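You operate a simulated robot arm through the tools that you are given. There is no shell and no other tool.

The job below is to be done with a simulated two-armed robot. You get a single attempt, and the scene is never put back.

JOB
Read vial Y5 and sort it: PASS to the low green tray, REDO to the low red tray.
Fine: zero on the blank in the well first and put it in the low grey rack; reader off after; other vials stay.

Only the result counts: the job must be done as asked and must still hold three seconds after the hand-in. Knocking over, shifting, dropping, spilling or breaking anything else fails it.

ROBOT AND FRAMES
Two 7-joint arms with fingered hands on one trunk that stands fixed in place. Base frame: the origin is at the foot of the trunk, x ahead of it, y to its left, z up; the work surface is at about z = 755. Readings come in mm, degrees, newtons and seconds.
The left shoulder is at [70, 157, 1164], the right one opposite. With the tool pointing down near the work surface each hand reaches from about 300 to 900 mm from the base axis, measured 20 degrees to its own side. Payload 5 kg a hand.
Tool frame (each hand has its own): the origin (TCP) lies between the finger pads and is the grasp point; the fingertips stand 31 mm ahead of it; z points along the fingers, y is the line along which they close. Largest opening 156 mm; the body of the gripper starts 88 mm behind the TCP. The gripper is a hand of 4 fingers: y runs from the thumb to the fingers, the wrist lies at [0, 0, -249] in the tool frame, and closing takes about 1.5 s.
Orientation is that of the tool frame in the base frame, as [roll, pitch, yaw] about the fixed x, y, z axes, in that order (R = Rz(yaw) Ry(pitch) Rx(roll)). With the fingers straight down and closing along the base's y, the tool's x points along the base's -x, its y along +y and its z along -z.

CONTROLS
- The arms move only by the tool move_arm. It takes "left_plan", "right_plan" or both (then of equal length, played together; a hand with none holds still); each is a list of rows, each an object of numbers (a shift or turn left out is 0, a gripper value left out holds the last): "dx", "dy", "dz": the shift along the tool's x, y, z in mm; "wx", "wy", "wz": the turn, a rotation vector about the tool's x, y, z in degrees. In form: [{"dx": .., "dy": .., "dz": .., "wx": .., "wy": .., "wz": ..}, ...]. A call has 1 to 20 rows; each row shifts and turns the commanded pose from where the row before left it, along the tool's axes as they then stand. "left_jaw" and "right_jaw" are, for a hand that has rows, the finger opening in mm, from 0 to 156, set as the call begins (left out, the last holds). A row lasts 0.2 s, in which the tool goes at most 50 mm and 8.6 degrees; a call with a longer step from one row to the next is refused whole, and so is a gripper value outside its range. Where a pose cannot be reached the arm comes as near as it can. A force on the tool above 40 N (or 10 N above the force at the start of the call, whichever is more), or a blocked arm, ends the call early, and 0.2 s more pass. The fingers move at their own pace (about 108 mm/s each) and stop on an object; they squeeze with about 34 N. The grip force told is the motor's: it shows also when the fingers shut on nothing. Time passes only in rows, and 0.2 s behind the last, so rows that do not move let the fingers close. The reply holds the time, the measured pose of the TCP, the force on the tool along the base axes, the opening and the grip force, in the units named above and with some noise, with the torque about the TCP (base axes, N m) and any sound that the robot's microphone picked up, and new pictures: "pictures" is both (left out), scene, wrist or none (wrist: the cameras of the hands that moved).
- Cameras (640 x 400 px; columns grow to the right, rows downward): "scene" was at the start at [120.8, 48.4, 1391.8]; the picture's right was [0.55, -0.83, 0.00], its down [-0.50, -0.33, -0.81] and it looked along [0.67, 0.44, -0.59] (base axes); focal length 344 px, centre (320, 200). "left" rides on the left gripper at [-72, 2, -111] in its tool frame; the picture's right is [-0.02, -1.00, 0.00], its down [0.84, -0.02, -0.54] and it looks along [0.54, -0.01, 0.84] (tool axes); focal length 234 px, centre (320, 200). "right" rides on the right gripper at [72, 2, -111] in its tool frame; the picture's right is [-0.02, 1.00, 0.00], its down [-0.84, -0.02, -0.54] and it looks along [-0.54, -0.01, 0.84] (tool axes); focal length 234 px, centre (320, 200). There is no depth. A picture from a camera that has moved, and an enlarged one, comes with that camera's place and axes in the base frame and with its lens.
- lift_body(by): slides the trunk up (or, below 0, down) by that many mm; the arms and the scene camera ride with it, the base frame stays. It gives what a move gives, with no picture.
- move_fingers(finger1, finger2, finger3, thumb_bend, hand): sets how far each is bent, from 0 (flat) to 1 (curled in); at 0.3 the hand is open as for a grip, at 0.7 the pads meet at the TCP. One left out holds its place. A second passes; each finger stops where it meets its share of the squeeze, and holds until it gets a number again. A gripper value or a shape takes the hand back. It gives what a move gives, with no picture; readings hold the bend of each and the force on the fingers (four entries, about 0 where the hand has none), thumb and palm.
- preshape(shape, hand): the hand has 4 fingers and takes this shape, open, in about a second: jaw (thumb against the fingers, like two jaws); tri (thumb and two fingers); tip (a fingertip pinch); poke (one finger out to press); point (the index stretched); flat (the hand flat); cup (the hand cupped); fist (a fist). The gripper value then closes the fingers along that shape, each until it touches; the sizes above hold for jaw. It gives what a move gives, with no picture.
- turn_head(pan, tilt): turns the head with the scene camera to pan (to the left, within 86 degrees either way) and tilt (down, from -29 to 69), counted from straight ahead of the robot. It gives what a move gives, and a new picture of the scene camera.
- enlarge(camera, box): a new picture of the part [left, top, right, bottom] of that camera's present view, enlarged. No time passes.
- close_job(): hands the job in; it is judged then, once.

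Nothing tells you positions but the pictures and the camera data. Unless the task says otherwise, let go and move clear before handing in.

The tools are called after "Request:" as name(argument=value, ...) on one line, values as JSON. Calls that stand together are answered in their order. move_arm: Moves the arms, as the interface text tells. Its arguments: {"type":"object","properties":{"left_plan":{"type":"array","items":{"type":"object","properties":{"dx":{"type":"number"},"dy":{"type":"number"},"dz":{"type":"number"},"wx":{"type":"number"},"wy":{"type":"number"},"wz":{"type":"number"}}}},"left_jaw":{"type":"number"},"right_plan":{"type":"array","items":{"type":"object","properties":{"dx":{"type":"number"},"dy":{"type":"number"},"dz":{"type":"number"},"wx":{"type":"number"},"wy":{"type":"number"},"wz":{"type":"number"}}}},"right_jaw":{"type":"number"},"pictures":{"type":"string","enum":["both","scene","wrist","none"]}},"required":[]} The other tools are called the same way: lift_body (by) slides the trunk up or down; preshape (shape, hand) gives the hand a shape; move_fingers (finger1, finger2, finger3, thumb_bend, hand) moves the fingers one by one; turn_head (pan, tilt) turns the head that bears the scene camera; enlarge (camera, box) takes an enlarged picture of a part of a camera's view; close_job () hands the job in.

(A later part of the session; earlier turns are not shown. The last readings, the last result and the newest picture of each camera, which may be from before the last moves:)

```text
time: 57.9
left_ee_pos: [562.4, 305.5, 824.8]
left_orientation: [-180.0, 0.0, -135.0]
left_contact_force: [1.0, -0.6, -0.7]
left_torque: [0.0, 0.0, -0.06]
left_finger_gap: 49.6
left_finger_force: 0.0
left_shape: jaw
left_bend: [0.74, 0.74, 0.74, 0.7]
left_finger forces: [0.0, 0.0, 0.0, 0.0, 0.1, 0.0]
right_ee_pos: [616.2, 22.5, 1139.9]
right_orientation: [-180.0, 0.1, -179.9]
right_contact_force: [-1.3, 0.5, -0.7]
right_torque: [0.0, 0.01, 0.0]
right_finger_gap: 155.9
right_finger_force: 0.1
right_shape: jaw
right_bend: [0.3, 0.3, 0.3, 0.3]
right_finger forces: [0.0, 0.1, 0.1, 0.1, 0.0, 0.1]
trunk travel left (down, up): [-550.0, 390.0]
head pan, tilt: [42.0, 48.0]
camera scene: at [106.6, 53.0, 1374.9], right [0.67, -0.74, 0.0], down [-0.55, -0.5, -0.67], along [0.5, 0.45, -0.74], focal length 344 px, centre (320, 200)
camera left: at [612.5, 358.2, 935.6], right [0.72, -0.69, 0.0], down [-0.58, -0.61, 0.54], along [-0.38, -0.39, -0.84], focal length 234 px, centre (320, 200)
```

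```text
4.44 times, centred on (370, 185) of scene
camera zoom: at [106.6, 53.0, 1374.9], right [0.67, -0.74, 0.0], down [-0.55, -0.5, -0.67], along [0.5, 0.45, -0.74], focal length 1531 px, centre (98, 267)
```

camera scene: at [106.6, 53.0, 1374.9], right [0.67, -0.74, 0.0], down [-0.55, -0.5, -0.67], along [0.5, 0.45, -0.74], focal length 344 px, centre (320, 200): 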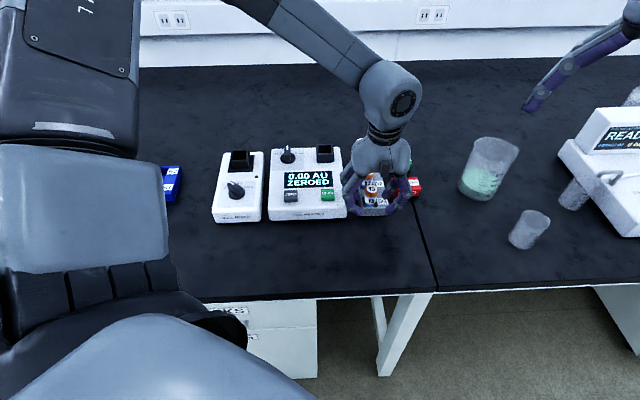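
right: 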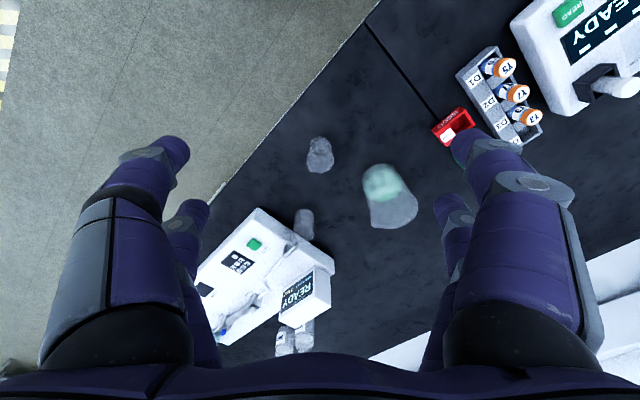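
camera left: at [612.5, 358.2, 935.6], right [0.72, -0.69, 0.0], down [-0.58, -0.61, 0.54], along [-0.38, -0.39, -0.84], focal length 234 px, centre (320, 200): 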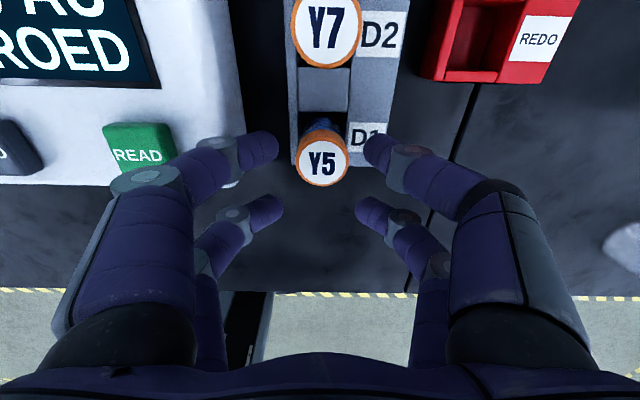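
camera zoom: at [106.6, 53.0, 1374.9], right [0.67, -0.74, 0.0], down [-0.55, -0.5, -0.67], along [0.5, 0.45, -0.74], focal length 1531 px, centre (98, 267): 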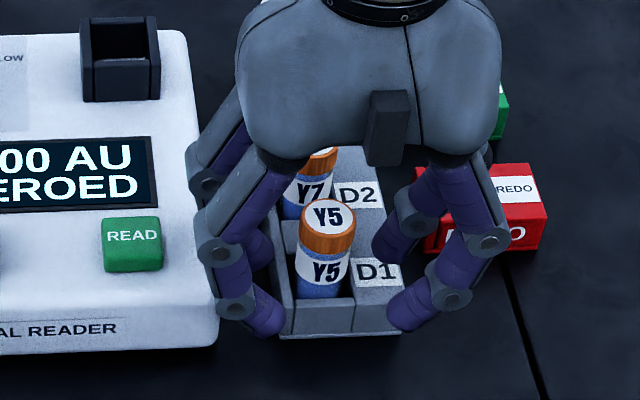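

Y5 is now aligned with the near finger pair to within about 1 mm. I'll drop 2 mm more and close on Y5.

Request:
move_arm(left_plan=[{"dz": 2, "dx": -0.6}, {}, {}], pictures="none")

Request:
move_arm(left_plan=[{}, {}, {}, {}, {}, {}, {}], left_jaw=0)

Request:
enlarge(camera="left", box=[220, 80, 420, 250])

Request:
enlarge(camera="scene", box=[320, 140, 420, 230])

```text
time: 58.7
left_ee_pos: [562.7, 305.2, 823.5]
left_orientation: [-179.9, 0.0, -135.1]
left_contact_force: [-0.6, -0.4, -1.0]
left_torque: [0.01, -0.03, -0.02]
left_finger_gap: 49.9
left_finger_force: 0.0
left_shape: jaw
left_bend: [0.74, 0.74, 0.74, 0.7]
left_finger forces: [0.1, 0.1, 0.1, 0.0, 0.0, 0.1]
right_ee_pos: [617.3, 22.2, 1138.2]
right_orientation: [179.9, 0.0, -180.0]
right_contact_force: [-0.9, -0.2, -0.2]
right_torque: [-0.02, 0.02, 0.04]
right_finger_gap: 155.9
right_finger_force: 0.0
right_shape: jaw
right_bend: [0.3, 0.3, 0.3, 0.3]
right_finger forces: [0.0, 0.0, 0.1, 0.0, 0.0, 0.0]
trunk travel left (down, up): [-550.0, 390.0]
head pan, tilt: [42.0, 48.0]
```

```text
time: 60.3
left_ee_pos: [561.3, 305.3, 822.7]
left_orientation: [-180.0, 0.0, -135.0]
left_contact_force: [-0.2, -0.2, -0.1]
left_torque: [0.01, 0.01, 0.0]
left_finger_gap: 9.1
left_finger_force: 34.3
left_shape: jaw
left_bend: [0.73, 0.7, 0.7, 0.7]
left_finger forces: [29.7, 0.0, 0.1, 0.0, 29.8, 0.1]
right_ee_pos: [616.0, 23.7, 1138.9]
right_orientation: [-179.9, 0.0, -180.0]
right_contact_force: [0.0, -0.1, -0.6]
right_torque: [-0.01, 0.0, -0.03]
right_finger_gap: 156.0
right_finger_force: 0.0
right_shape: jaw
right_bend: [0.3, 0.3, 0.3, 0.3]
right_finger forces: [0.1, 0.0, 0.0, 0.0, 0.0, 0.0]
trunk travel left (down, up): [-550.0, 390.0]
head pan, tilt: [42.0, 48.0]
camera scene: at [106.7, 53.1, 1374.9], right [0.67, -0.74, 0.0], down [-0.55, -0.5, -0.67], along [0.5, 0.45, -0.74], focal length 344 px, centre (320, 200)
camera left: at [613.5, 358.6, 933.9], right [0.72, -0.69, 0.0], down [-0.58, -0.61, 0.54], along [-0.38, -0.39, -0.84], focal length 234 px, centre (320, 200)
```

scene: 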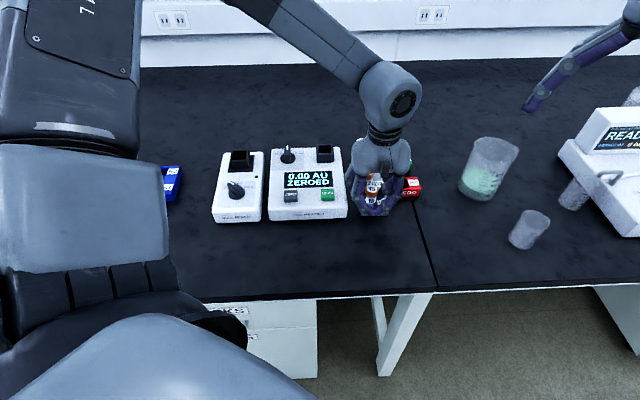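
left: 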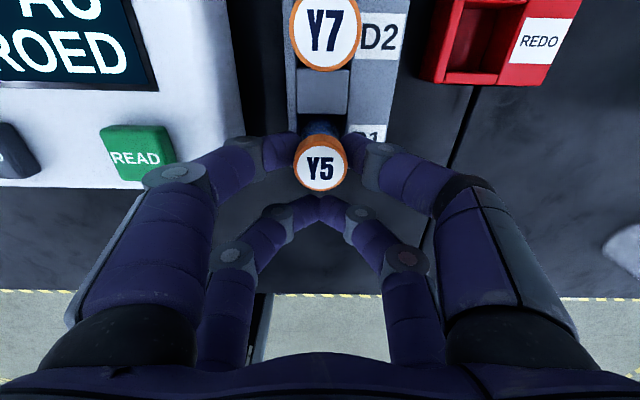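

```text
2.35 times, centred on (320, 165) of left
camera zoom: at [613.5, 358.6, 933.9], right [0.72, -0.69, 0.0], down [-0.58, -0.61, 0.54], along [-0.38, -0.39, -0.84], focal length 551 px, centre (320, 282)
```

zoom: 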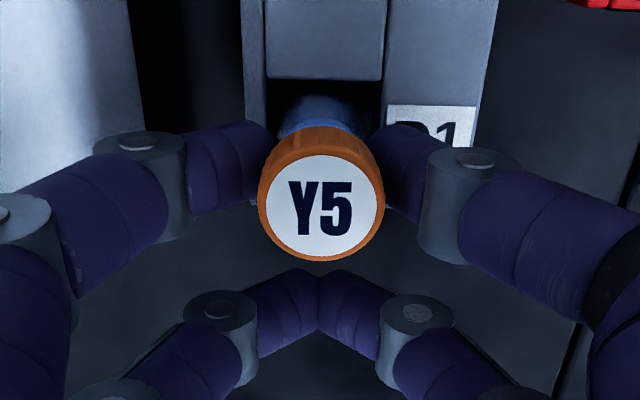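

```text
4.44 times, centred on (370, 185) of scene
camera zoom: at [106.7, 53.1, 1374.9], right [0.67, -0.74, 0.0], down [-0.55, -0.5, -0.67], along [0.5, 0.45, -0.74], focal length 1531 px, centre (98, 267)
```

zoom: 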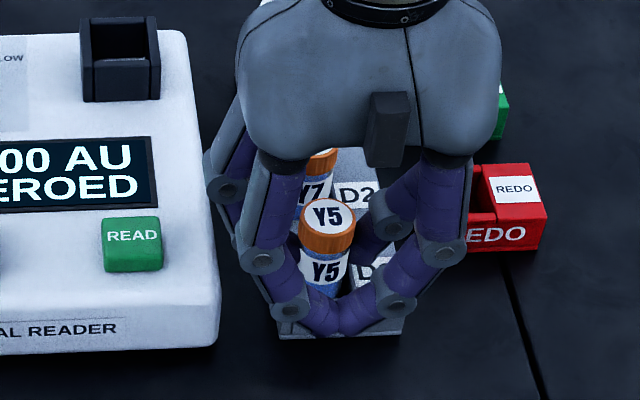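

Y5 is gripped by thumb and finger 1 at about 30 N each. I'll lift it slowly.

Request:
move_arm(left_plan=[{"dz": -4}, {"dz": -8}, {"dz": -10}, {"dz": -12}, {"dz": -14}, {"dz": -14}, {"dz": -14}, {"dz": -14}, {"dz": -12}, {"dz": -8}, {"dz": -4}, {}, {}])

Request:
enlarge(camera="scene", box=[300, 100, 430, 220])

Request:
enlarge(camera="left", box=[220, 30, 420, 250])

```text
time: 63.1
left_ee_pos: [562.4, 306.4, 937.3]
left_orientation: [-180.0, 0.1, -135.0]
left_contact_force: [0.0, 0.0, -0.5]
left_torque: [0.0, 0.04, 0.01]
left_finger_gap: 9.4
left_finger_force: 33.9
left_shape: jaw
left_bend: [0.73, 0.7, 0.7, 0.7]
left_finger forces: [29.6, 0.0, 0.0, 0.0, 29.6, 0.0]
right_ee_pos: [616.0, 22.9, 1139.6]
right_orientation: [-180.0, -0.1, 179.9]
right_contact_force: [0.2, -0.1, 0.1]
right_torque: [-0.01, -0.04, -0.01]
right_finger_gap: 155.9
right_finger_force: 0.0
right_shape: jaw
right_bend: [0.3, 0.3, 0.3, 0.3]
right_finger forces: [0.1, 0.1, 0.1, 0.0, 0.0, 0.0]
trunk travel left (down, up): [-550.0, 390.0]
head pan, tilt: [42.0, 48.0]
camera scene: at [106.6, 53.0, 1374.9], right [0.67, -0.74, 0.0], down [-0.55, -0.5, -0.67], along [0.5, 0.45, -0.74], focal length 344 px, centre (320, 200)
camera left: at [612.9, 358.0, 1048.3], right [0.72, -0.69, 0.0], down [-0.58, -0.61, 0.54], along [-0.38, -0.39, -0.84], focal length 234 px, centre (320, 200)
```

scene: 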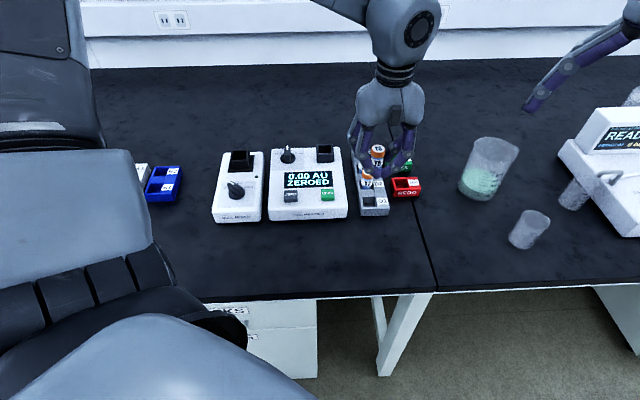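
left: 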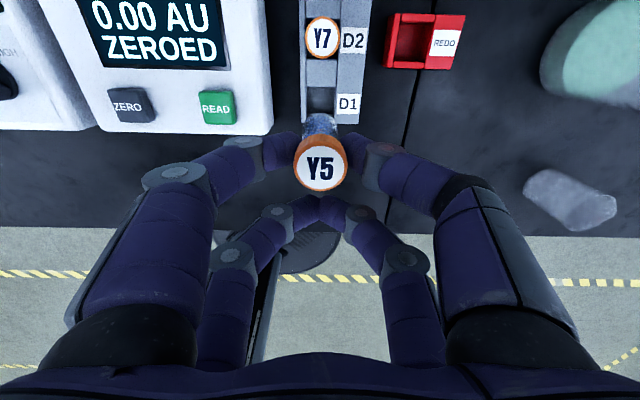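

```text
3.33 times, centred on (365, 160) of scene
camera zoom: at [106.6, 53.0, 1374.9], right [0.67, -0.74, 0.0], down [-0.55, -0.5, -0.67], along [0.5, 0.45, -0.74], focal length 1148 px, centre (170, 333)
```

zoom: 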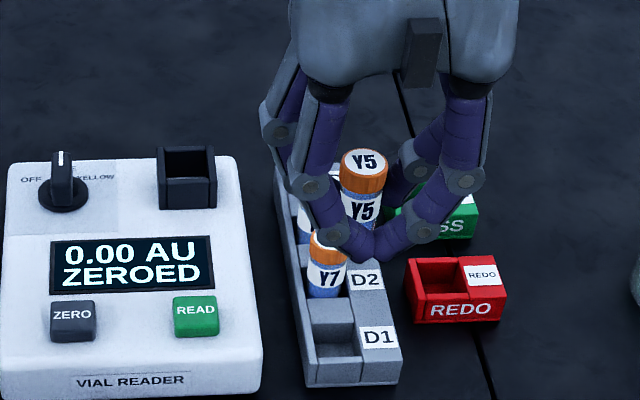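

```text
1.82 times, centred on (320, 140) of left
camera zoom: at [612.9, 358.0, 1048.3], right [0.72, -0.69, 0.0], down [-0.58, -0.61, 0.54], along [-0.38, -0.39, -0.84], focal length 426 px, centre (320, 309)
```

zoom: 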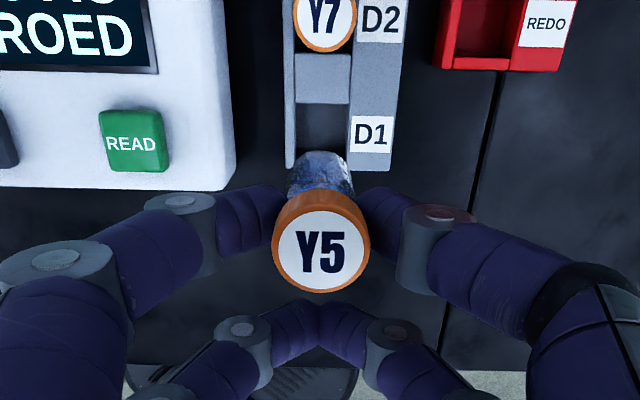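

Y5 is up and hanging straight. I'll carry it over to the reader's well at about (607.6, 487.5).

Request:
move_arm(left_plan=[{"dx": -4, "dy": 2.8}, {"dx": -8, "dy": 5.6}, {"dx": -12, "dy": 8.4}, {"dx": -14, "dy": 9.9}, {"dx": -14, "dy": 9.9}, {"dx": -14, "dy": 9.9}, {"dx": -14, "dy": 9.9}, {"dx": -14, "dy": 9.9}, {"dx": -14, "dy": 9.9}, {"dx": -12, "dy": 8.4}, {"dx": -9, "dy": 6.2}, {"dx": -5, "dy": 3.5}, {"dx": -3, "dy": 2}, {}, {}, {}])

Request:
enlarge(camera="scene", box=[270, 80, 400, 180])

Request:
enlarge(camera="left", box=[220, 80, 420, 250])

```text
time: 66.5
left_ee_pos: [593.5, 471.0, 935.6]
left_orientation: [-180.0, 0.1, -135.0]
left_contact_force: [0.8, -0.4, 0.3]
left_torque: [0.01, 0.01, -0.01]
left_finger_gap: 9.1
left_finger_force: 33.6
left_shape: jaw
left_bend: [0.73, 0.7, 0.7, 0.7]
left_finger forces: [29.6, 0.0, 0.0, 0.0, 29.7, 0.0]
right_ee_pos: [616.9, 22.9, 1139.9]
right_orientation: [179.9, -0.1, -179.9]
right_contact_force: [0.8, -1.1, -0.2]
right_torque: [-0.01, -0.01, 0.01]
right_finger_gap: 156.0
right_finger_force: 0.0
right_shape: jaw
right_bend: [0.3, 0.3, 0.3, 0.3]
right_finger forces: [0.0, 0.0, 0.0, 0.0, 0.1, 0.0]
trunk travel left (down, up): [-550.0, 390.0]
head pan, tilt: [42.0, 48.0]
camera scene: at [106.7, 53.2, 1374.9], right [0.67, -0.74, 0.0], down [-0.55, -0.5, -0.67], along [0.5, 0.45, -0.74], focal length 344 px, centre (320, 200)
camera left: at [644.2, 522.9, 1047.2], right [0.72, -0.69, 0.0], down [-0.58, -0.61, 0.55], along [-0.38, -0.39, -0.84], focal length 234 px, centre (320, 200)
```

scene: 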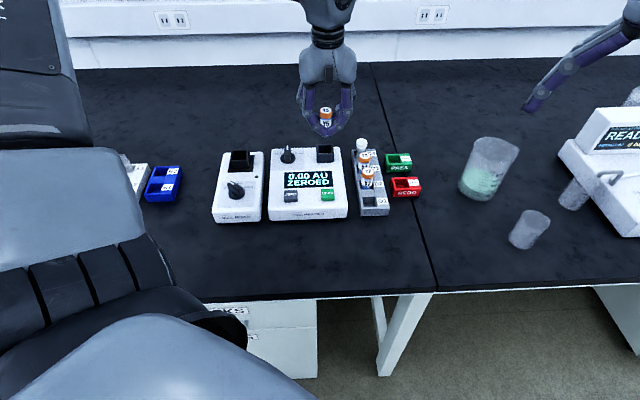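
left: 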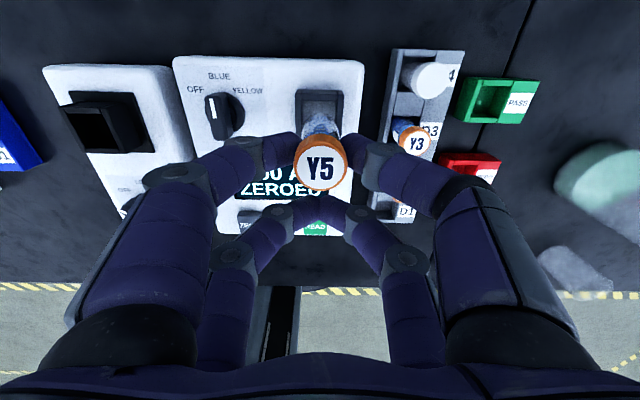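

```text
4.00 times, centred on (335, 130) of scene
camera zoom: at [106.7, 53.2, 1374.9], right [0.67, -0.74, 0.0], down [-0.55, -0.5, -0.67], along [0.5, 0.45, -0.74], focal length 1378 px, centre (260, 480)
```

zoom: 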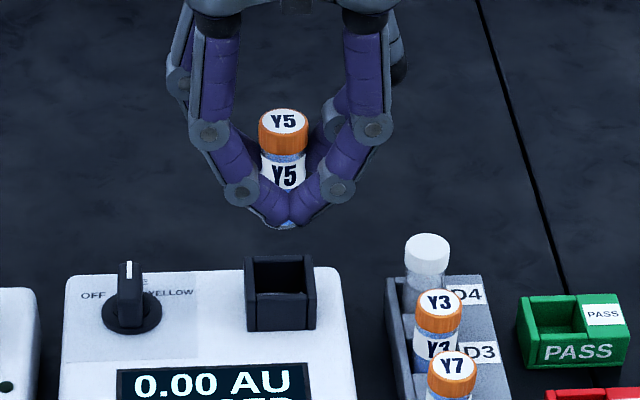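

```text
2.35 times, centred on (320, 165) of left
camera zoom: at [644.2, 522.9, 1047.2], right [0.72, -0.69, 0.0], down [-0.58, -0.61, 0.55], along [-0.38, -0.39, -0.84], focal length 551 px, centre (320, 282)
```

zoom: 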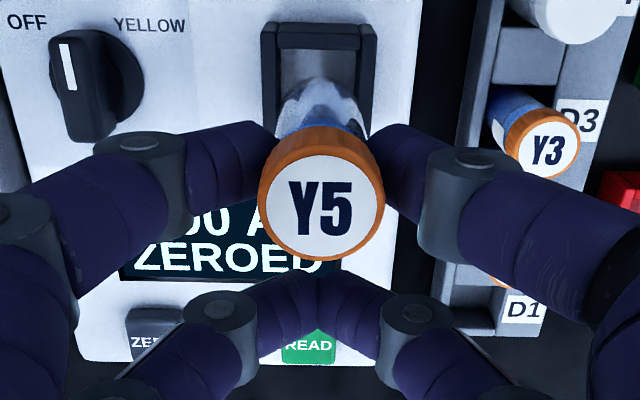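

Y5 is over the well, about 1 mm right of centre. I'll correct and lower until its base is just above the well, then check closely.

Request:
move_arm(left_plan=[{"dy": 1.2}, {"dz": 8}, {"dz": 10}, {"dz": 10}, {"dz": 5}, {}, {}, {}])

Request:
enlarge(camera="scene", box=[308, 130, 348, 160])

Request:
enlarge(camera="left", box=[280, 80, 360, 170])

```text
time: 68.3
left_ee_pos: [592.0, 472.3, 902.8]
left_orientation: [179.9, 0.0, -135.0]
left_contact_force: [0.1, -0.4, 0.7]
left_torque: [0.01, 0.0, 0.01]
left_finger_gap: 9.0
left_finger_force: 34.1
left_shape: jaw
left_bend: [0.73, 0.7, 0.7, 0.7]
left_finger forces: [29.6, 0.0, 0.0, 0.0, 29.7, 0.0]
right_ee_pos: [615.8, 22.9, 1138.8]
right_orientation: [180.0, 0.1, -180.0]
right_contact_force: [-0.5, -0.5, 0.0]
right_torque: [0.0, 0.01, -0.04]
right_finger_gap: 155.8
right_finger_force: 0.0
right_shape: jaw
right_bend: [0.3, 0.3, 0.3, 0.3]
right_finger forces: [0.0, 0.1, 0.0, 0.0, 0.0, 0.0]
trunk travel left (down, up): [-550.0, 390.0]
head pan, tilt: [42.0, 48.0]
camera scene: at [106.6, 53.1, 1374.9], right [0.67, -0.74, 0.0], down [-0.55, -0.5, -0.67], along [0.5, 0.45, -0.74], focal length 344 px, centre (320, 200)
camera left: at [642.0, 524.9, 1013.9], right [0.72, -0.69, 0.0], down [-0.58, -0.61, 0.55], along [-0.38, -0.39, -0.84], focal length 234 px, centre (320, 200)
```

scene: 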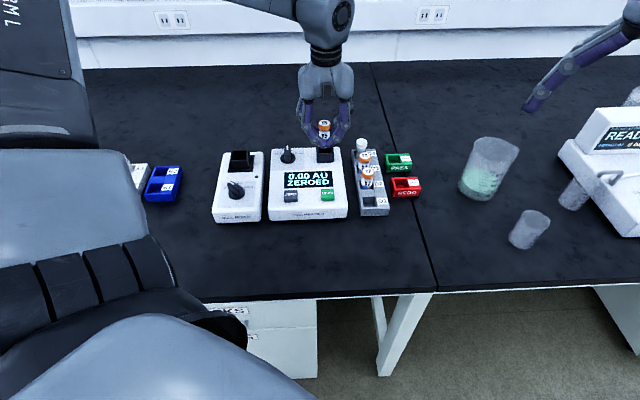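
left: 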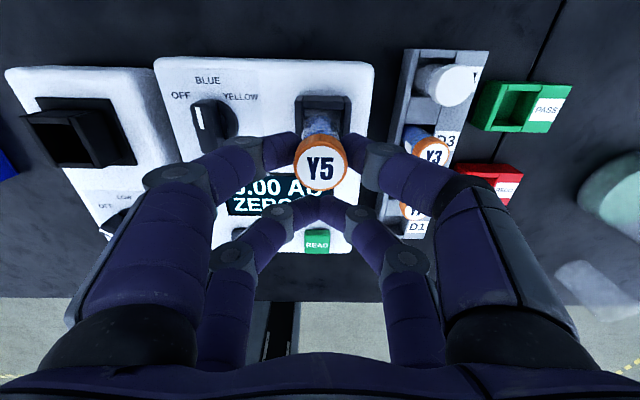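

```text
13.33 times, centred on (328, 145) of scene
camera zoom: at [106.6, 53.1, 1374.9], right [0.67, -0.74, 0.0], down [-0.55, -0.5, -0.67], along [0.5, 0.45, -0.74], focal length 4592 px, centre (213, 933)
```

zoom: 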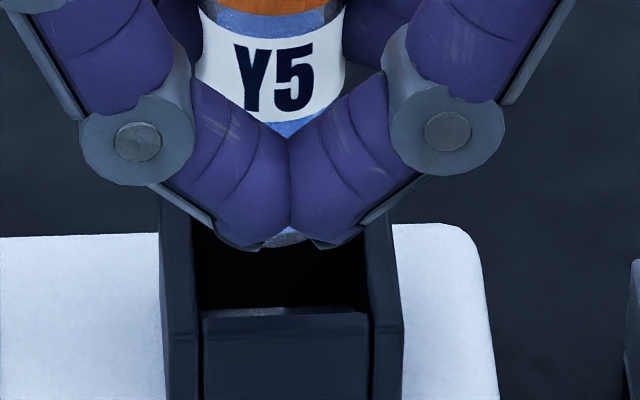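

```text
4.44 times, centred on (320, 125) of left
camera zoom: at [642.0, 524.9, 1013.9], right [0.72, -0.69, 0.0], down [-0.58, -0.61, 0.55], along [-0.38, -0.39, -0.84], focal length 1041 px, centre (320, 533)
```

zoom: 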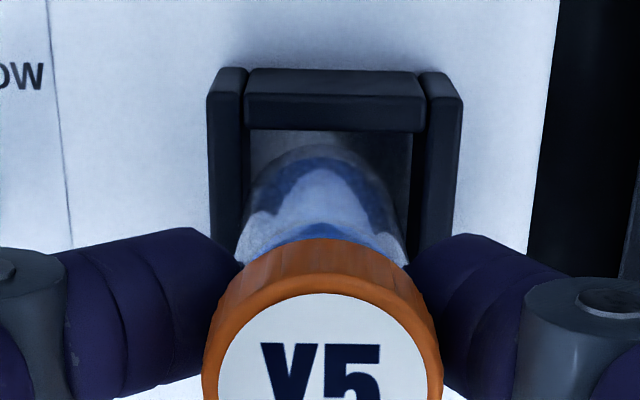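

Careful comparison shows the well's inner centre is about 4 mm nearer (and 1 mm right) than the vial's base; the blank had been standing against the back wall. I'll shift accordingly and re-check.

Request:
move_arm(left_plan=[{"dx": 2, "dy": -0.7}, {"dx": 1.9, "dy": -0.6}, {}, {}, {}], pictures="none")

Request:
enlarge(camera="scene", box=[308, 130, 348, 160])

Request:
enlarge(camera="left", box=[280, 80, 360, 170])

```text
time: 69.5
left_ee_pos: [590.0, 467.4, 903.1]
left_orientation: [-180.0, 0.1, -135.0]
left_contact_force: [-0.3, 0.7, -0.3]
left_torque: [-0.01, 0.0, 0.04]
left_finger_gap: 9.2
left_finger_force: 33.9
left_shape: jaw
left_bend: [0.73, 0.7, 0.7, 0.7]
left_finger forces: [29.7, 0.1, 0.0, 0.1, 29.7, 0.1]
right_ee_pos: [616.9, 23.4, 1139.2]
right_orientation: [180.0, -0.1, 180.0]
right_contact_force: [0.3, 0.6, 0.1]
right_torque: [-0.04, -0.04, 0.01]
right_finger_gap: 155.8
right_finger_force: 0.0
right_shape: jaw
right_bend: [0.3, 0.3, 0.3, 0.3]
right_finger forces: [0.1, 0.0, 0.1, 0.0, 0.1, 0.0]
trunk travel left (down, up): [-550.0, 390.0]
head pan, tilt: [42.0, 48.0]
```

```text
13.33 times, centred on (328, 145) of scene
camera zoom: at [106.7, 53.1, 1374.9], right [0.67, -0.74, 0.0], down [-0.55, -0.5, -0.67], along [0.5, 0.45, -0.74], focal length 4592 px, centre (213, 933)
```

zoom: 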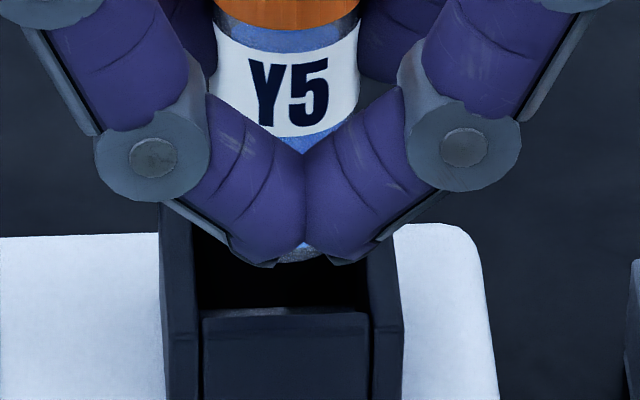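

```text
4.44 times, centred on (320, 125) of left
camera zoom: at [640.2, 519.8, 1014.3], right [0.72, -0.69, 0.0], down [-0.58, -0.61, 0.54], along [-0.38, -0.39, -0.84], focal length 1041 px, centre (320, 533)
```

zoom: 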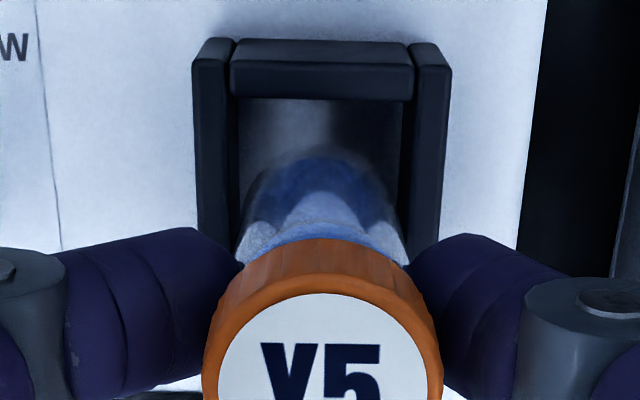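

The base is now inside the well outline in both views. I'll lower in small steps and watch the forces.

Request:
move_arm(left_plan=[{"dx": -0.6, "dz": 3}, {"dz": 3}, {"dz": 3}, {"dz": 3}, {}, {}], pictures="none")

Request:
enlarge(camera="left", box=[280, 80, 360, 170])

Request:
enlarge(camera="scene", box=[308, 130, 348, 160])

```text
time: 70.9
left_ee_pos: [591.0, 466.2, 890.8]
left_orientation: [-180.0, 0.0, -135.0]
left_contact_force: [0.9, -1.1, -0.3]
left_torque: [0.01, 0.05, -0.01]
left_finger_gap: 9.2
left_finger_force: 34.5
left_shape: jaw
left_bend: [0.73, 0.7, 0.7, 0.7]
left_finger forces: [29.7, 0.0, 0.0, 0.1, 29.7, 0.0]
right_ee_pos: [617.6, 23.2, 1139.1]
right_orientation: [-180.0, 0.1, -180.0]
right_contact_force: [0.2, -0.6, 0.6]
right_torque: [0.01, 0.01, -0.01]
right_finger_gap: 155.9
right_finger_force: 0.1
right_shape: jaw
right_bend: [0.3, 0.3, 0.3, 0.3]
right_finger forces: [0.0, 0.0, 0.0, 0.1, 0.0, 0.1]
trunk travel left (down, up): [-550.0, 390.0]
head pan, tilt: [42.0, 48.0]
```

```text
4.44 times, centred on (320, 125) of left
camera zoom: at [640.8, 519.9, 1002.0], right [0.72, -0.69, 0.0], down [-0.58, -0.61, 0.55], along [-0.38, -0.39, -0.84], focal length 1041 px, centre (320, 533)
```

zoom: 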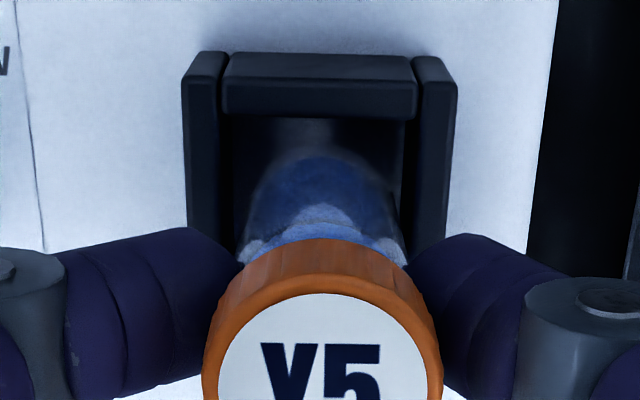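

```text
13.33 times, centred on (328, 145) of scene
camera zoom: at [106.7, 53.1, 1374.9], right [0.67, -0.74, 0.0], down [-0.55, -0.5, -0.67], along [0.5, 0.45, -0.74], focal length 4592 px, centre (213, 933)
```

zoom: 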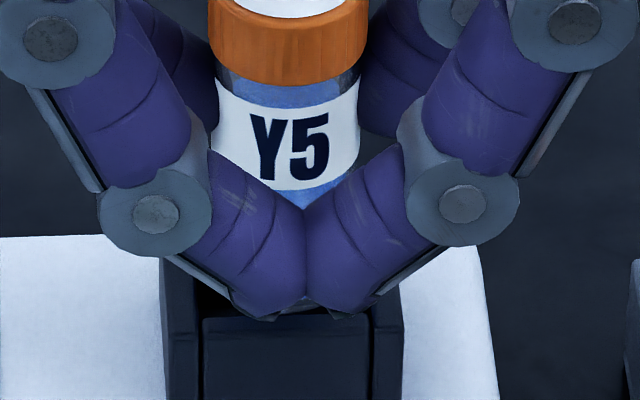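

The base is entering the well with no contact. Continuing down in small steps.

Request:
move_arm(left_plan=[{"dz": 3}, {"dz": 3}, {"dz": 3}, {"dz": 3}, {}, {}], pictures="none")

Request:
move_arm(left_plan=[{"dz": 1}, {"dz": 1}, {"dz": 1}, {}, {}])

Request:
enlarge(camera="scene", box=[278, 100, 378, 175])

```text
time: 72.3
left_ee_pos: [589.9, 467.4, 880.3]
left_orientation: [-180.0, 0.1, -134.9]
left_contact_force: [0.0, 0.1, 0.6]
left_torque: [0.01, 0.04, 0.0]
left_finger_gap: 9.1
left_finger_force: 33.7
left_shape: jaw
left_bend: [0.73, 0.7, 0.7, 0.7]
left_finger forces: [29.6, 0.0, 0.1, 0.0, 29.7, 0.0]
right_ee_pos: [616.7, 23.5, 1139.3]
right_orientation: [-180.0, 0.0, -179.9]
right_contact_force: [-0.5, 0.4, -0.1]
right_torque: [-0.02, 0.0, -0.01]
right_finger_gap: 155.9
right_finger_force: 0.1
right_shape: jaw
right_bend: [0.3, 0.3, 0.3, 0.3]
right_finger forces: [0.0, 0.1, 0.0, 0.0, 0.1, 0.0]
trunk travel left (down, up): [-550.0, 390.0]
head pan, tilt: [42.0, 48.0]
```

```text
time: 73.5
left_ee_pos: [588.9, 468.2, 877.0]
left_orientation: [-179.9, -0.1, -134.9]
left_contact_force: [-0.2, 0.6, 0.8]
left_torque: [-0.03, 0.0, 0.0]
left_finger_gap: 9.2
left_finger_force: 33.6
left_shape: jaw
left_bend: [0.73, 0.7, 0.7, 0.7]
left_finger forces: [29.6, 0.0, 0.0, 0.0, 29.7, 0.0]
right_ee_pos: [616.4, 23.7, 1139.0]
right_orientation: [-180.0, 0.0, -180.0]
right_contact_force: [0.3, 0.1, 0.7]
right_torque: [0.0, 0.02, 0.01]
right_finger_gap: 156.0
right_finger_force: 0.0
right_shape: jaw
right_bend: [0.3, 0.3, 0.3, 0.3]
right_finger forces: [0.0, 0.1, 0.1, 0.1, 0.1, 0.0]
trunk travel left (down, up): [-550.0, 390.0]
head pan, tilt: [42.0, 48.0]
camera scene: at [106.7, 53.1, 1374.9], right [0.67, -0.74, 0.0], down [-0.55, -0.5, -0.67], along [0.5, 0.45, -0.74], focal length 344 px, centre (320, 200)
camera left: at [639.8, 520.9, 987.3], right [0.72, -0.69, 0.0], down [-0.58, -0.61, 0.55], along [-0.38, -0.39, -0.84], focal length 234 px, centre (320, 200)
```

scene: 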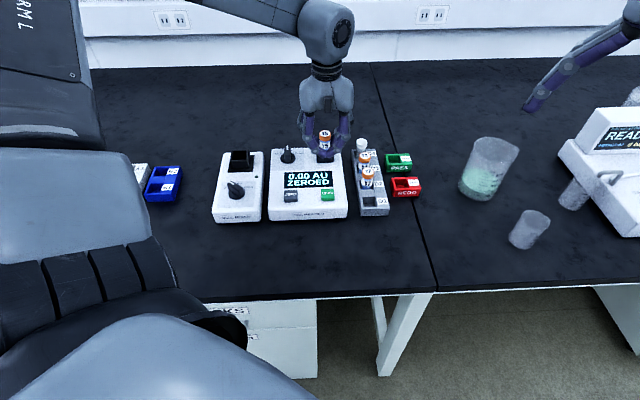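
left: 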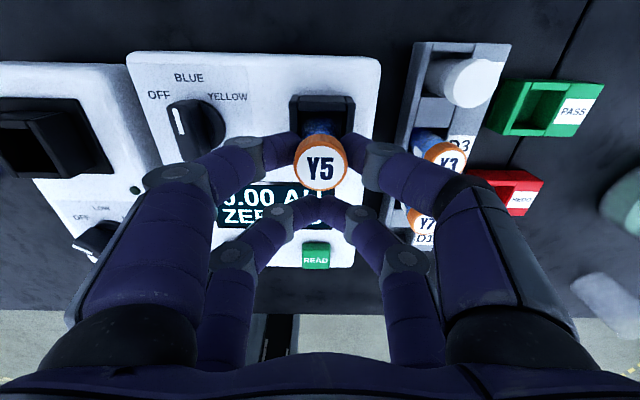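

```text
5.33 times, centred on (328, 138) of scene
camera zoom: at [106.7, 53.1, 1374.9], right [0.67, -0.74, 0.0], down [-0.55, -0.5, -0.67], along [0.5, 0.45, -0.74], focal length 1837 px, centre (277, 533)
```

zoom: 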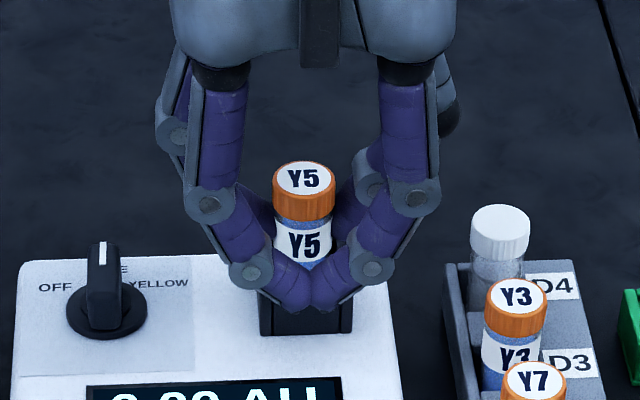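

At TCP z = 877 there's still no contact. I'll keep stepping down until the floor is felt.

Request:
move_arm(left_plan=[{"dz": 1}, {"dz": 1}, {"dz": 1}, {}, {}], pictures="none")

Request:
move_arm(left_plan=[{"dz": 1}, {"dz": 1}, {}, {}], pictures="none")

Request:
move_arm(left_plan=[{"dz": 1}, {}, {}], pictures="none")

```text
time: 74.7
left_ee_pos: [588.3, 467.5, 874.0]
left_orientation: [180.0, -0.1, -135.0]
left_contact_force: [-0.1, -0.4, -1.5]
left_torque: [0.02, 0.0, -0.04]
left_finger_gap: 9.1
left_finger_force: 33.7
left_shape: jaw
left_bend: [0.73, 0.7, 0.7, 0.7]
left_finger forces: [29.7, 0.1, 0.1, 0.1, 29.6, 0.1]
right_ee_pos: [615.8, 23.5, 1139.4]
right_orientation: [180.0, 0.0, 180.0]
right_contact_force: [0.1, 0.0, -0.2]
right_torque: [0.04, 0.03, 0.0]
right_finger_gap: 156.2
right_finger_force: 0.1
right_shape: jaw
right_bend: [0.3, 0.3, 0.3, 0.3]
right_finger forces: [0.1, 0.0, 0.1, 0.0, 0.0, 0.0]
trunk travel left (down, up): [-550.0, 390.0]
head pan, tilt: [42.0, 48.0]
```

```text
time: 75.7
left_ee_pos: [589.5, 467.1, 871.2]
left_orientation: [-180.0, -0.1, -135.0]
left_contact_force: [-0.2, 0.4, 0.6]
left_torque: [0.01, 0.02, -0.02]
left_finger_gap: 8.9
left_finger_force: 34.0
left_shape: jaw
left_bend: [0.73, 0.7, 0.7, 0.7]
left_finger forces: [29.6, 0.1, 0.1, 0.0, 29.7, 0.1]
right_ee_pos: [616.5, 23.9, 1139.2]
right_orientation: [180.0, -0.1, 179.9]
right_contact_force: [-0.1, -0.6, 0.1]
right_torque: [0.03, 0.0, 0.0]
right_finger_gap: 156.0
right_finger_force: 0.0
right_shape: jaw
right_bend: [0.3, 0.3, 0.3, 0.3]
right_finger forces: [0.1, 0.0, 0.1, 0.1, 0.0, 0.1]
trunk travel left (down, up): [-550.0, 390.0]
head pan, tilt: [42.0, 48.0]
```

```text
time: 76.5
left_ee_pos: [590.0, 467.7, 870.4]
left_orientation: [180.0, 0.0, -135.0]
left_contact_force: [-0.6, -0.2, -0.1]
left_torque: [-0.01, 0.02, -0.01]
left_finger_gap: 9.0
left_finger_force: 34.1
left_shape: jaw
left_bend: [0.73, 0.7, 0.7, 0.7]
left_finger forces: [29.6, 0.0, 0.0, 0.0, 29.6, 0.0]
right_ee_pos: [617.2, 23.0, 1139.7]
right_orientation: [-180.0, 0.0, -180.0]
right_contact_force: [0.1, 0.2, 0.8]
right_torque: [-0.01, -0.01, -0.01]
right_finger_gap: 155.8
right_finger_force: 0.0
right_shape: jaw
right_bend: [0.3, 0.3, 0.3, 0.3]
right_finger forces: [0.0, 0.1, 0.1, 0.0, 0.0, 0.0]
trunk travel left (down, up): [-550.0, 390.0]
head pan, tilt: [42.0, 48.0]
```

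Request:
move_arm(left_plan=[{"dz": 1}, {}, {}], pictures="none")

Request:
move_arm(left_plan=[{"dz": 1}, {}, {}], pictures="none")

Request:
move_arm(left_plan=[{"dz": 1}, {}, {}])

Request:
enlarge(camera="scene", box=[298, 110, 358, 165])

```text
time: 77.3
left_ee_pos: [590.8, 468.2, 868.4]
left_orientation: [-179.9, 0.0, -134.9]
left_contact_force: [-0.2, -0.9, -0.2]
left_torque: [0.01, 0.02, 0.02]
left_finger_gap: 9.1
left_finger_force: 33.7
left_shape: jaw
left_bend: [0.73, 0.7, 0.7, 0.7]
left_finger forces: [29.6, 0.0, 0.0, 0.1, 29.7, 0.0]
right_ee_pos: [616.3, 23.2, 1139.8]
right_orientation: [180.0, 0.0, -179.9]
right_contact_force: [-0.2, 0.8, 0.0]
right_torque: [0.0, 0.0, 0.01]
right_finger_gap: 155.8
right_finger_force: 0.1
right_shape: jaw
right_bend: [0.3, 0.3, 0.3, 0.3]
right_finger forces: [0.0, 0.0, 0.1, 0.0, 0.1, 0.0]
trunk travel left (down, up): [-550.0, 390.0]
head pan, tilt: [42.0, 48.0]
```

```text
time: 78.1
left_ee_pos: [589.9, 468.0, 868.3]
left_orientation: [180.0, 0.0, -135.1]
left_contact_force: [0.1, -0.5, -0.3]
left_torque: [-0.02, 0.0, -0.03]
left_finger_gap: 9.3
left_finger_force: 34.6
left_shape: jaw
left_bend: [0.73, 0.7, 0.7, 0.7]
left_finger forces: [29.5, 0.1, 0.0, 0.0, 29.8, 0.0]
right_ee_pos: [616.6, 23.4, 1139.5]
right_orientation: [-180.0, 0.1, -179.9]
right_contact_force: [-0.1, -0.1, -0.2]
right_torque: [-0.02, -0.03, -0.04]
right_finger_gap: 155.8
right_finger_force: 0.0
right_shape: jaw
right_bend: [0.3, 0.3, 0.3, 0.3]
right_finger forces: [0.1, 0.0, 0.1, 0.0, 0.0, 0.1]
trunk travel left (down, up): [-550.0, 390.0]
head pan, tilt: [42.0, 48.0]
```

```text
time: 78.9
left_ee_pos: [591.3, 468.7, 867.6]
left_orientation: [-180.0, 0.0, -134.9]
left_contact_force: [0.0, 0.6, 1.4]
left_torque: [0.03, 0.0, 0.05]
left_finger_gap: 9.0
left_finger_force: 34.0
left_shape: jaw
left_bend: [0.73, 0.7, 0.7, 0.7]
left_finger forces: [30.0, 0.0, 0.0, 0.0, 30.1, 0.1]
right_ee_pos: [616.7, 23.3, 1139.2]
right_orientation: [-179.9, 0.1, -180.0]
right_contact_force: [-0.2, -1.0, 0.4]
right_torque: [-0.03, 0.02, -0.01]
right_finger_gap: 156.1
right_finger_force: 0.1
right_shape: jaw
right_bend: [0.3, 0.3, 0.3, 0.3]
right_finger forces: [0.1, 0.1, 0.1, 0.0, 0.0, 0.0]
trunk travel left (down, up): [-550.0, 390.0]
head pan, tilt: [42.0, 48.0]
camera scene: at [106.4, 52.9, 1374.9], right [0.67, -0.74, 0.0], down [-0.55, -0.5, -0.67], along [0.5, 0.45, -0.74], focal length 344 px, centre (320, 200)
camera left: at [640.5, 521.3, 978.9], right [0.72, -0.69, 0.0], down [-0.58, -0.61, 0.54], along [-0.38, -0.39, -0.84], focal length 234 px, centre (320, 200)
```

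scene: 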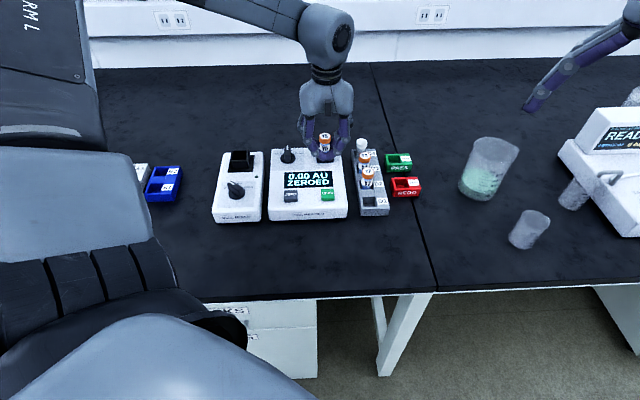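
left: 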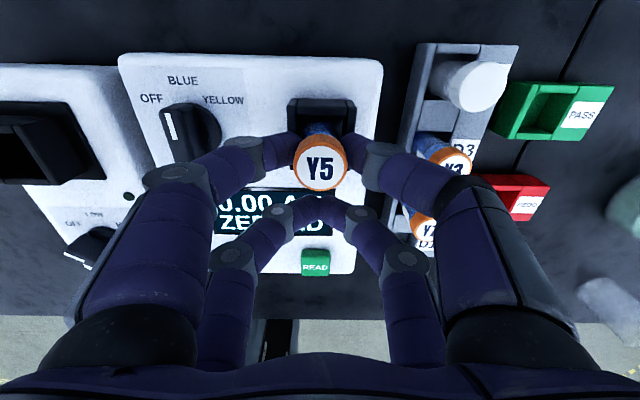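

```text
7.27 times, centred on (328, 138) of scene
camera zoom: at [106.4, 52.9, 1374.9], right [0.67, -0.74, 0.0], down [-0.55, -0.5, -0.67], along [0.5, 0.45, -0.74], focal length 2505 px, centre (262, 654)
```

zoom: 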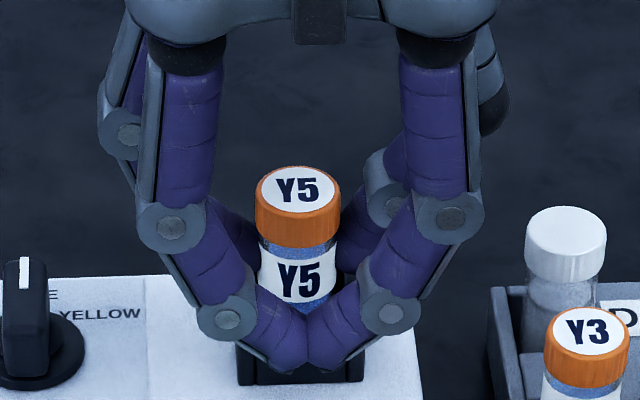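

The forces are just beginning to rise. One more millimetre should seat it.

Request:
move_arm(left_plan=[{"dz": 1}, {}, {}], pictures="none")

```text
time: 79.7
left_ee_pos: [589.6, 466.8, 867.3]
left_orientation: [-179.9, 0.1, -135.0]
left_contact_force: [1.5, 1.1, 7.7]
left_torque: [0.12, -0.13, 0.0]
left_finger_gap: 9.4
left_finger_force: 34.0
left_shape: jaw
left_bend: [0.73, 0.7, 0.7, 0.7]
left_finger forces: [32.1, 0.0, 0.0, 0.0, 32.5, 0.0]
right_ee_pos: [616.7, 22.6, 1139.3]
right_orientation: [-180.0, -0.1, -180.0]
right_contact_force: [-0.8, -0.1, 0.6]
right_torque: [-0.01, 0.0, 0.01]
right_finger_gap: 156.0
right_finger_force: 0.1
right_shape: jaw
right_bend: [0.3, 0.3, 0.3, 0.3]
right_finger forces: [0.0, 0.0, 0.1, 0.0, 0.0, 0.1]
trunk travel left (down, up): [-550.0, 390.0]
head pan, tilt: [42.0, 48.0]
```

Y5 is on the well floor (7.7 N). I'll ease off and open the fingers.

Request:
move_arm(left_plan=[{"dz": -0.8}, {}, {}], pictures="none")

Request:
move_arm(left_plan=[{}, {}, {}, {}, {}], left_jaw=50)

Request:
enlarge(camera="scene", box=[298, 110, 358, 165])

```text
time: 80.5
left_ee_pos: [589.0, 468.0, 867.4]
left_orientation: [-180.0, 0.1, -135.0]
left_contact_force: [1.1, -0.3, 4.0]
left_torque: [-0.01, -0.15, 0.0]
left_finger_gap: 9.3
left_finger_force: 33.9
left_shape: jaw
left_bend: [0.73, 0.7, 0.7, 0.7]
left_finger forces: [31.0, 0.0, 0.1, 0.0, 32.1, 0.0]
right_ee_pos: [616.1, 22.9, 1139.2]
right_orientation: [-180.0, 0.1, 180.0]
right_contact_force: [0.3, -0.2, 1.3]
right_torque: [-0.04, 0.01, 0.01]
right_finger_gap: 156.1
right_finger_force: 0.1
right_shape: jaw
right_bend: [0.3, 0.3, 0.3, 0.3]
right_finger forces: [0.1, 0.1, 0.1, 0.0, 0.1, 0.0]
trunk travel left (down, up): [-550.0, 390.0]
head pan, tilt: [42.0, 48.0]
```

```text
time: 81.7
left_ee_pos: [589.0, 468.8, 867.6]
left_orientation: [180.0, 0.0, -135.0]
left_contact_force: [0.2, -0.5, -0.2]
left_torque: [0.04, 0.06, 0.0]
left_finger_gap: 49.7
left_finger_force: 0.1
left_shape: jaw
left_bend: [0.74, 0.74, 0.74, 0.7]
left_finger forces: [0.0, 0.0, 0.0, 0.0, 0.0, 0.0]
right_ee_pos: [616.2, 22.8, 1139.0]
right_orientation: [-179.9, 0.0, 180.0]
right_contact_force: [0.2, -0.1, 0.5]
right_torque: [0.04, -0.02, 0.01]
right_finger_gap: 155.9
right_finger_force: 0.1
right_shape: jaw
right_bend: [0.3, 0.3, 0.3, 0.3]
right_finger forces: [0.1, 0.0, 0.0, 0.1, 0.0, 0.1]
trunk travel left (down, up): [-550.0, 390.0]
head pan, tilt: [42.0, 48.0]
camera scene: at [106.6, 53.0, 1374.9], right [0.67, -0.74, 0.0], down [-0.55, -0.5, -0.67], along [0.5, 0.45, -0.74], focal length 344 px, centre (320, 200)
camera left: at [639.9, 521.3, 978.6], right [0.72, -0.69, 0.0], down [-0.58, -0.61, 0.54], along [-0.38, -0.39, -0.84], focal length 234 px, centre (320, 200)
```

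scene: 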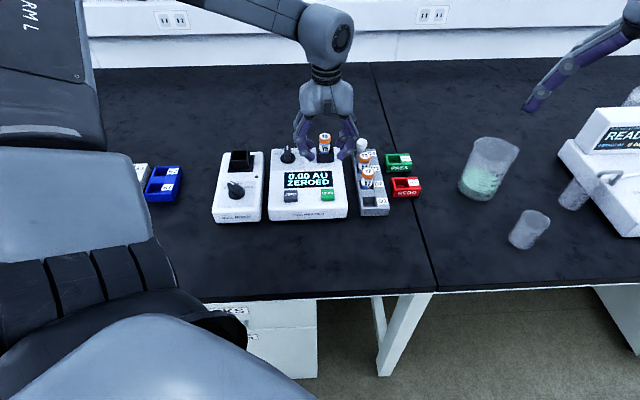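
left: 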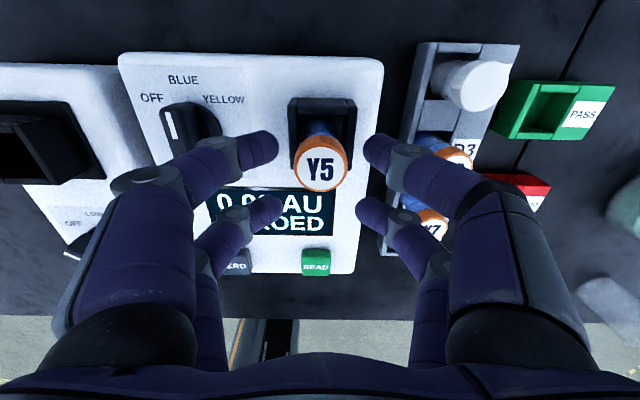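

```text
7.27 times, centred on (328, 138) of scene
camera zoom: at [106.6, 53.0, 1374.9], right [0.67, -0.74, 0.0], down [-0.55, -0.5, -0.67], along [0.5, 0.45, -0.74], focal length 2505 px, centre (262, 654)
```

zoom: 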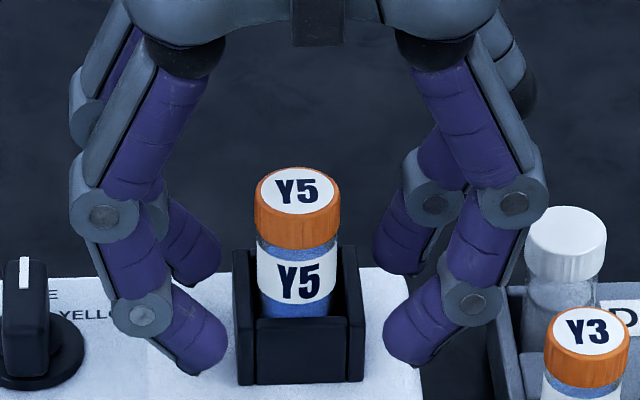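

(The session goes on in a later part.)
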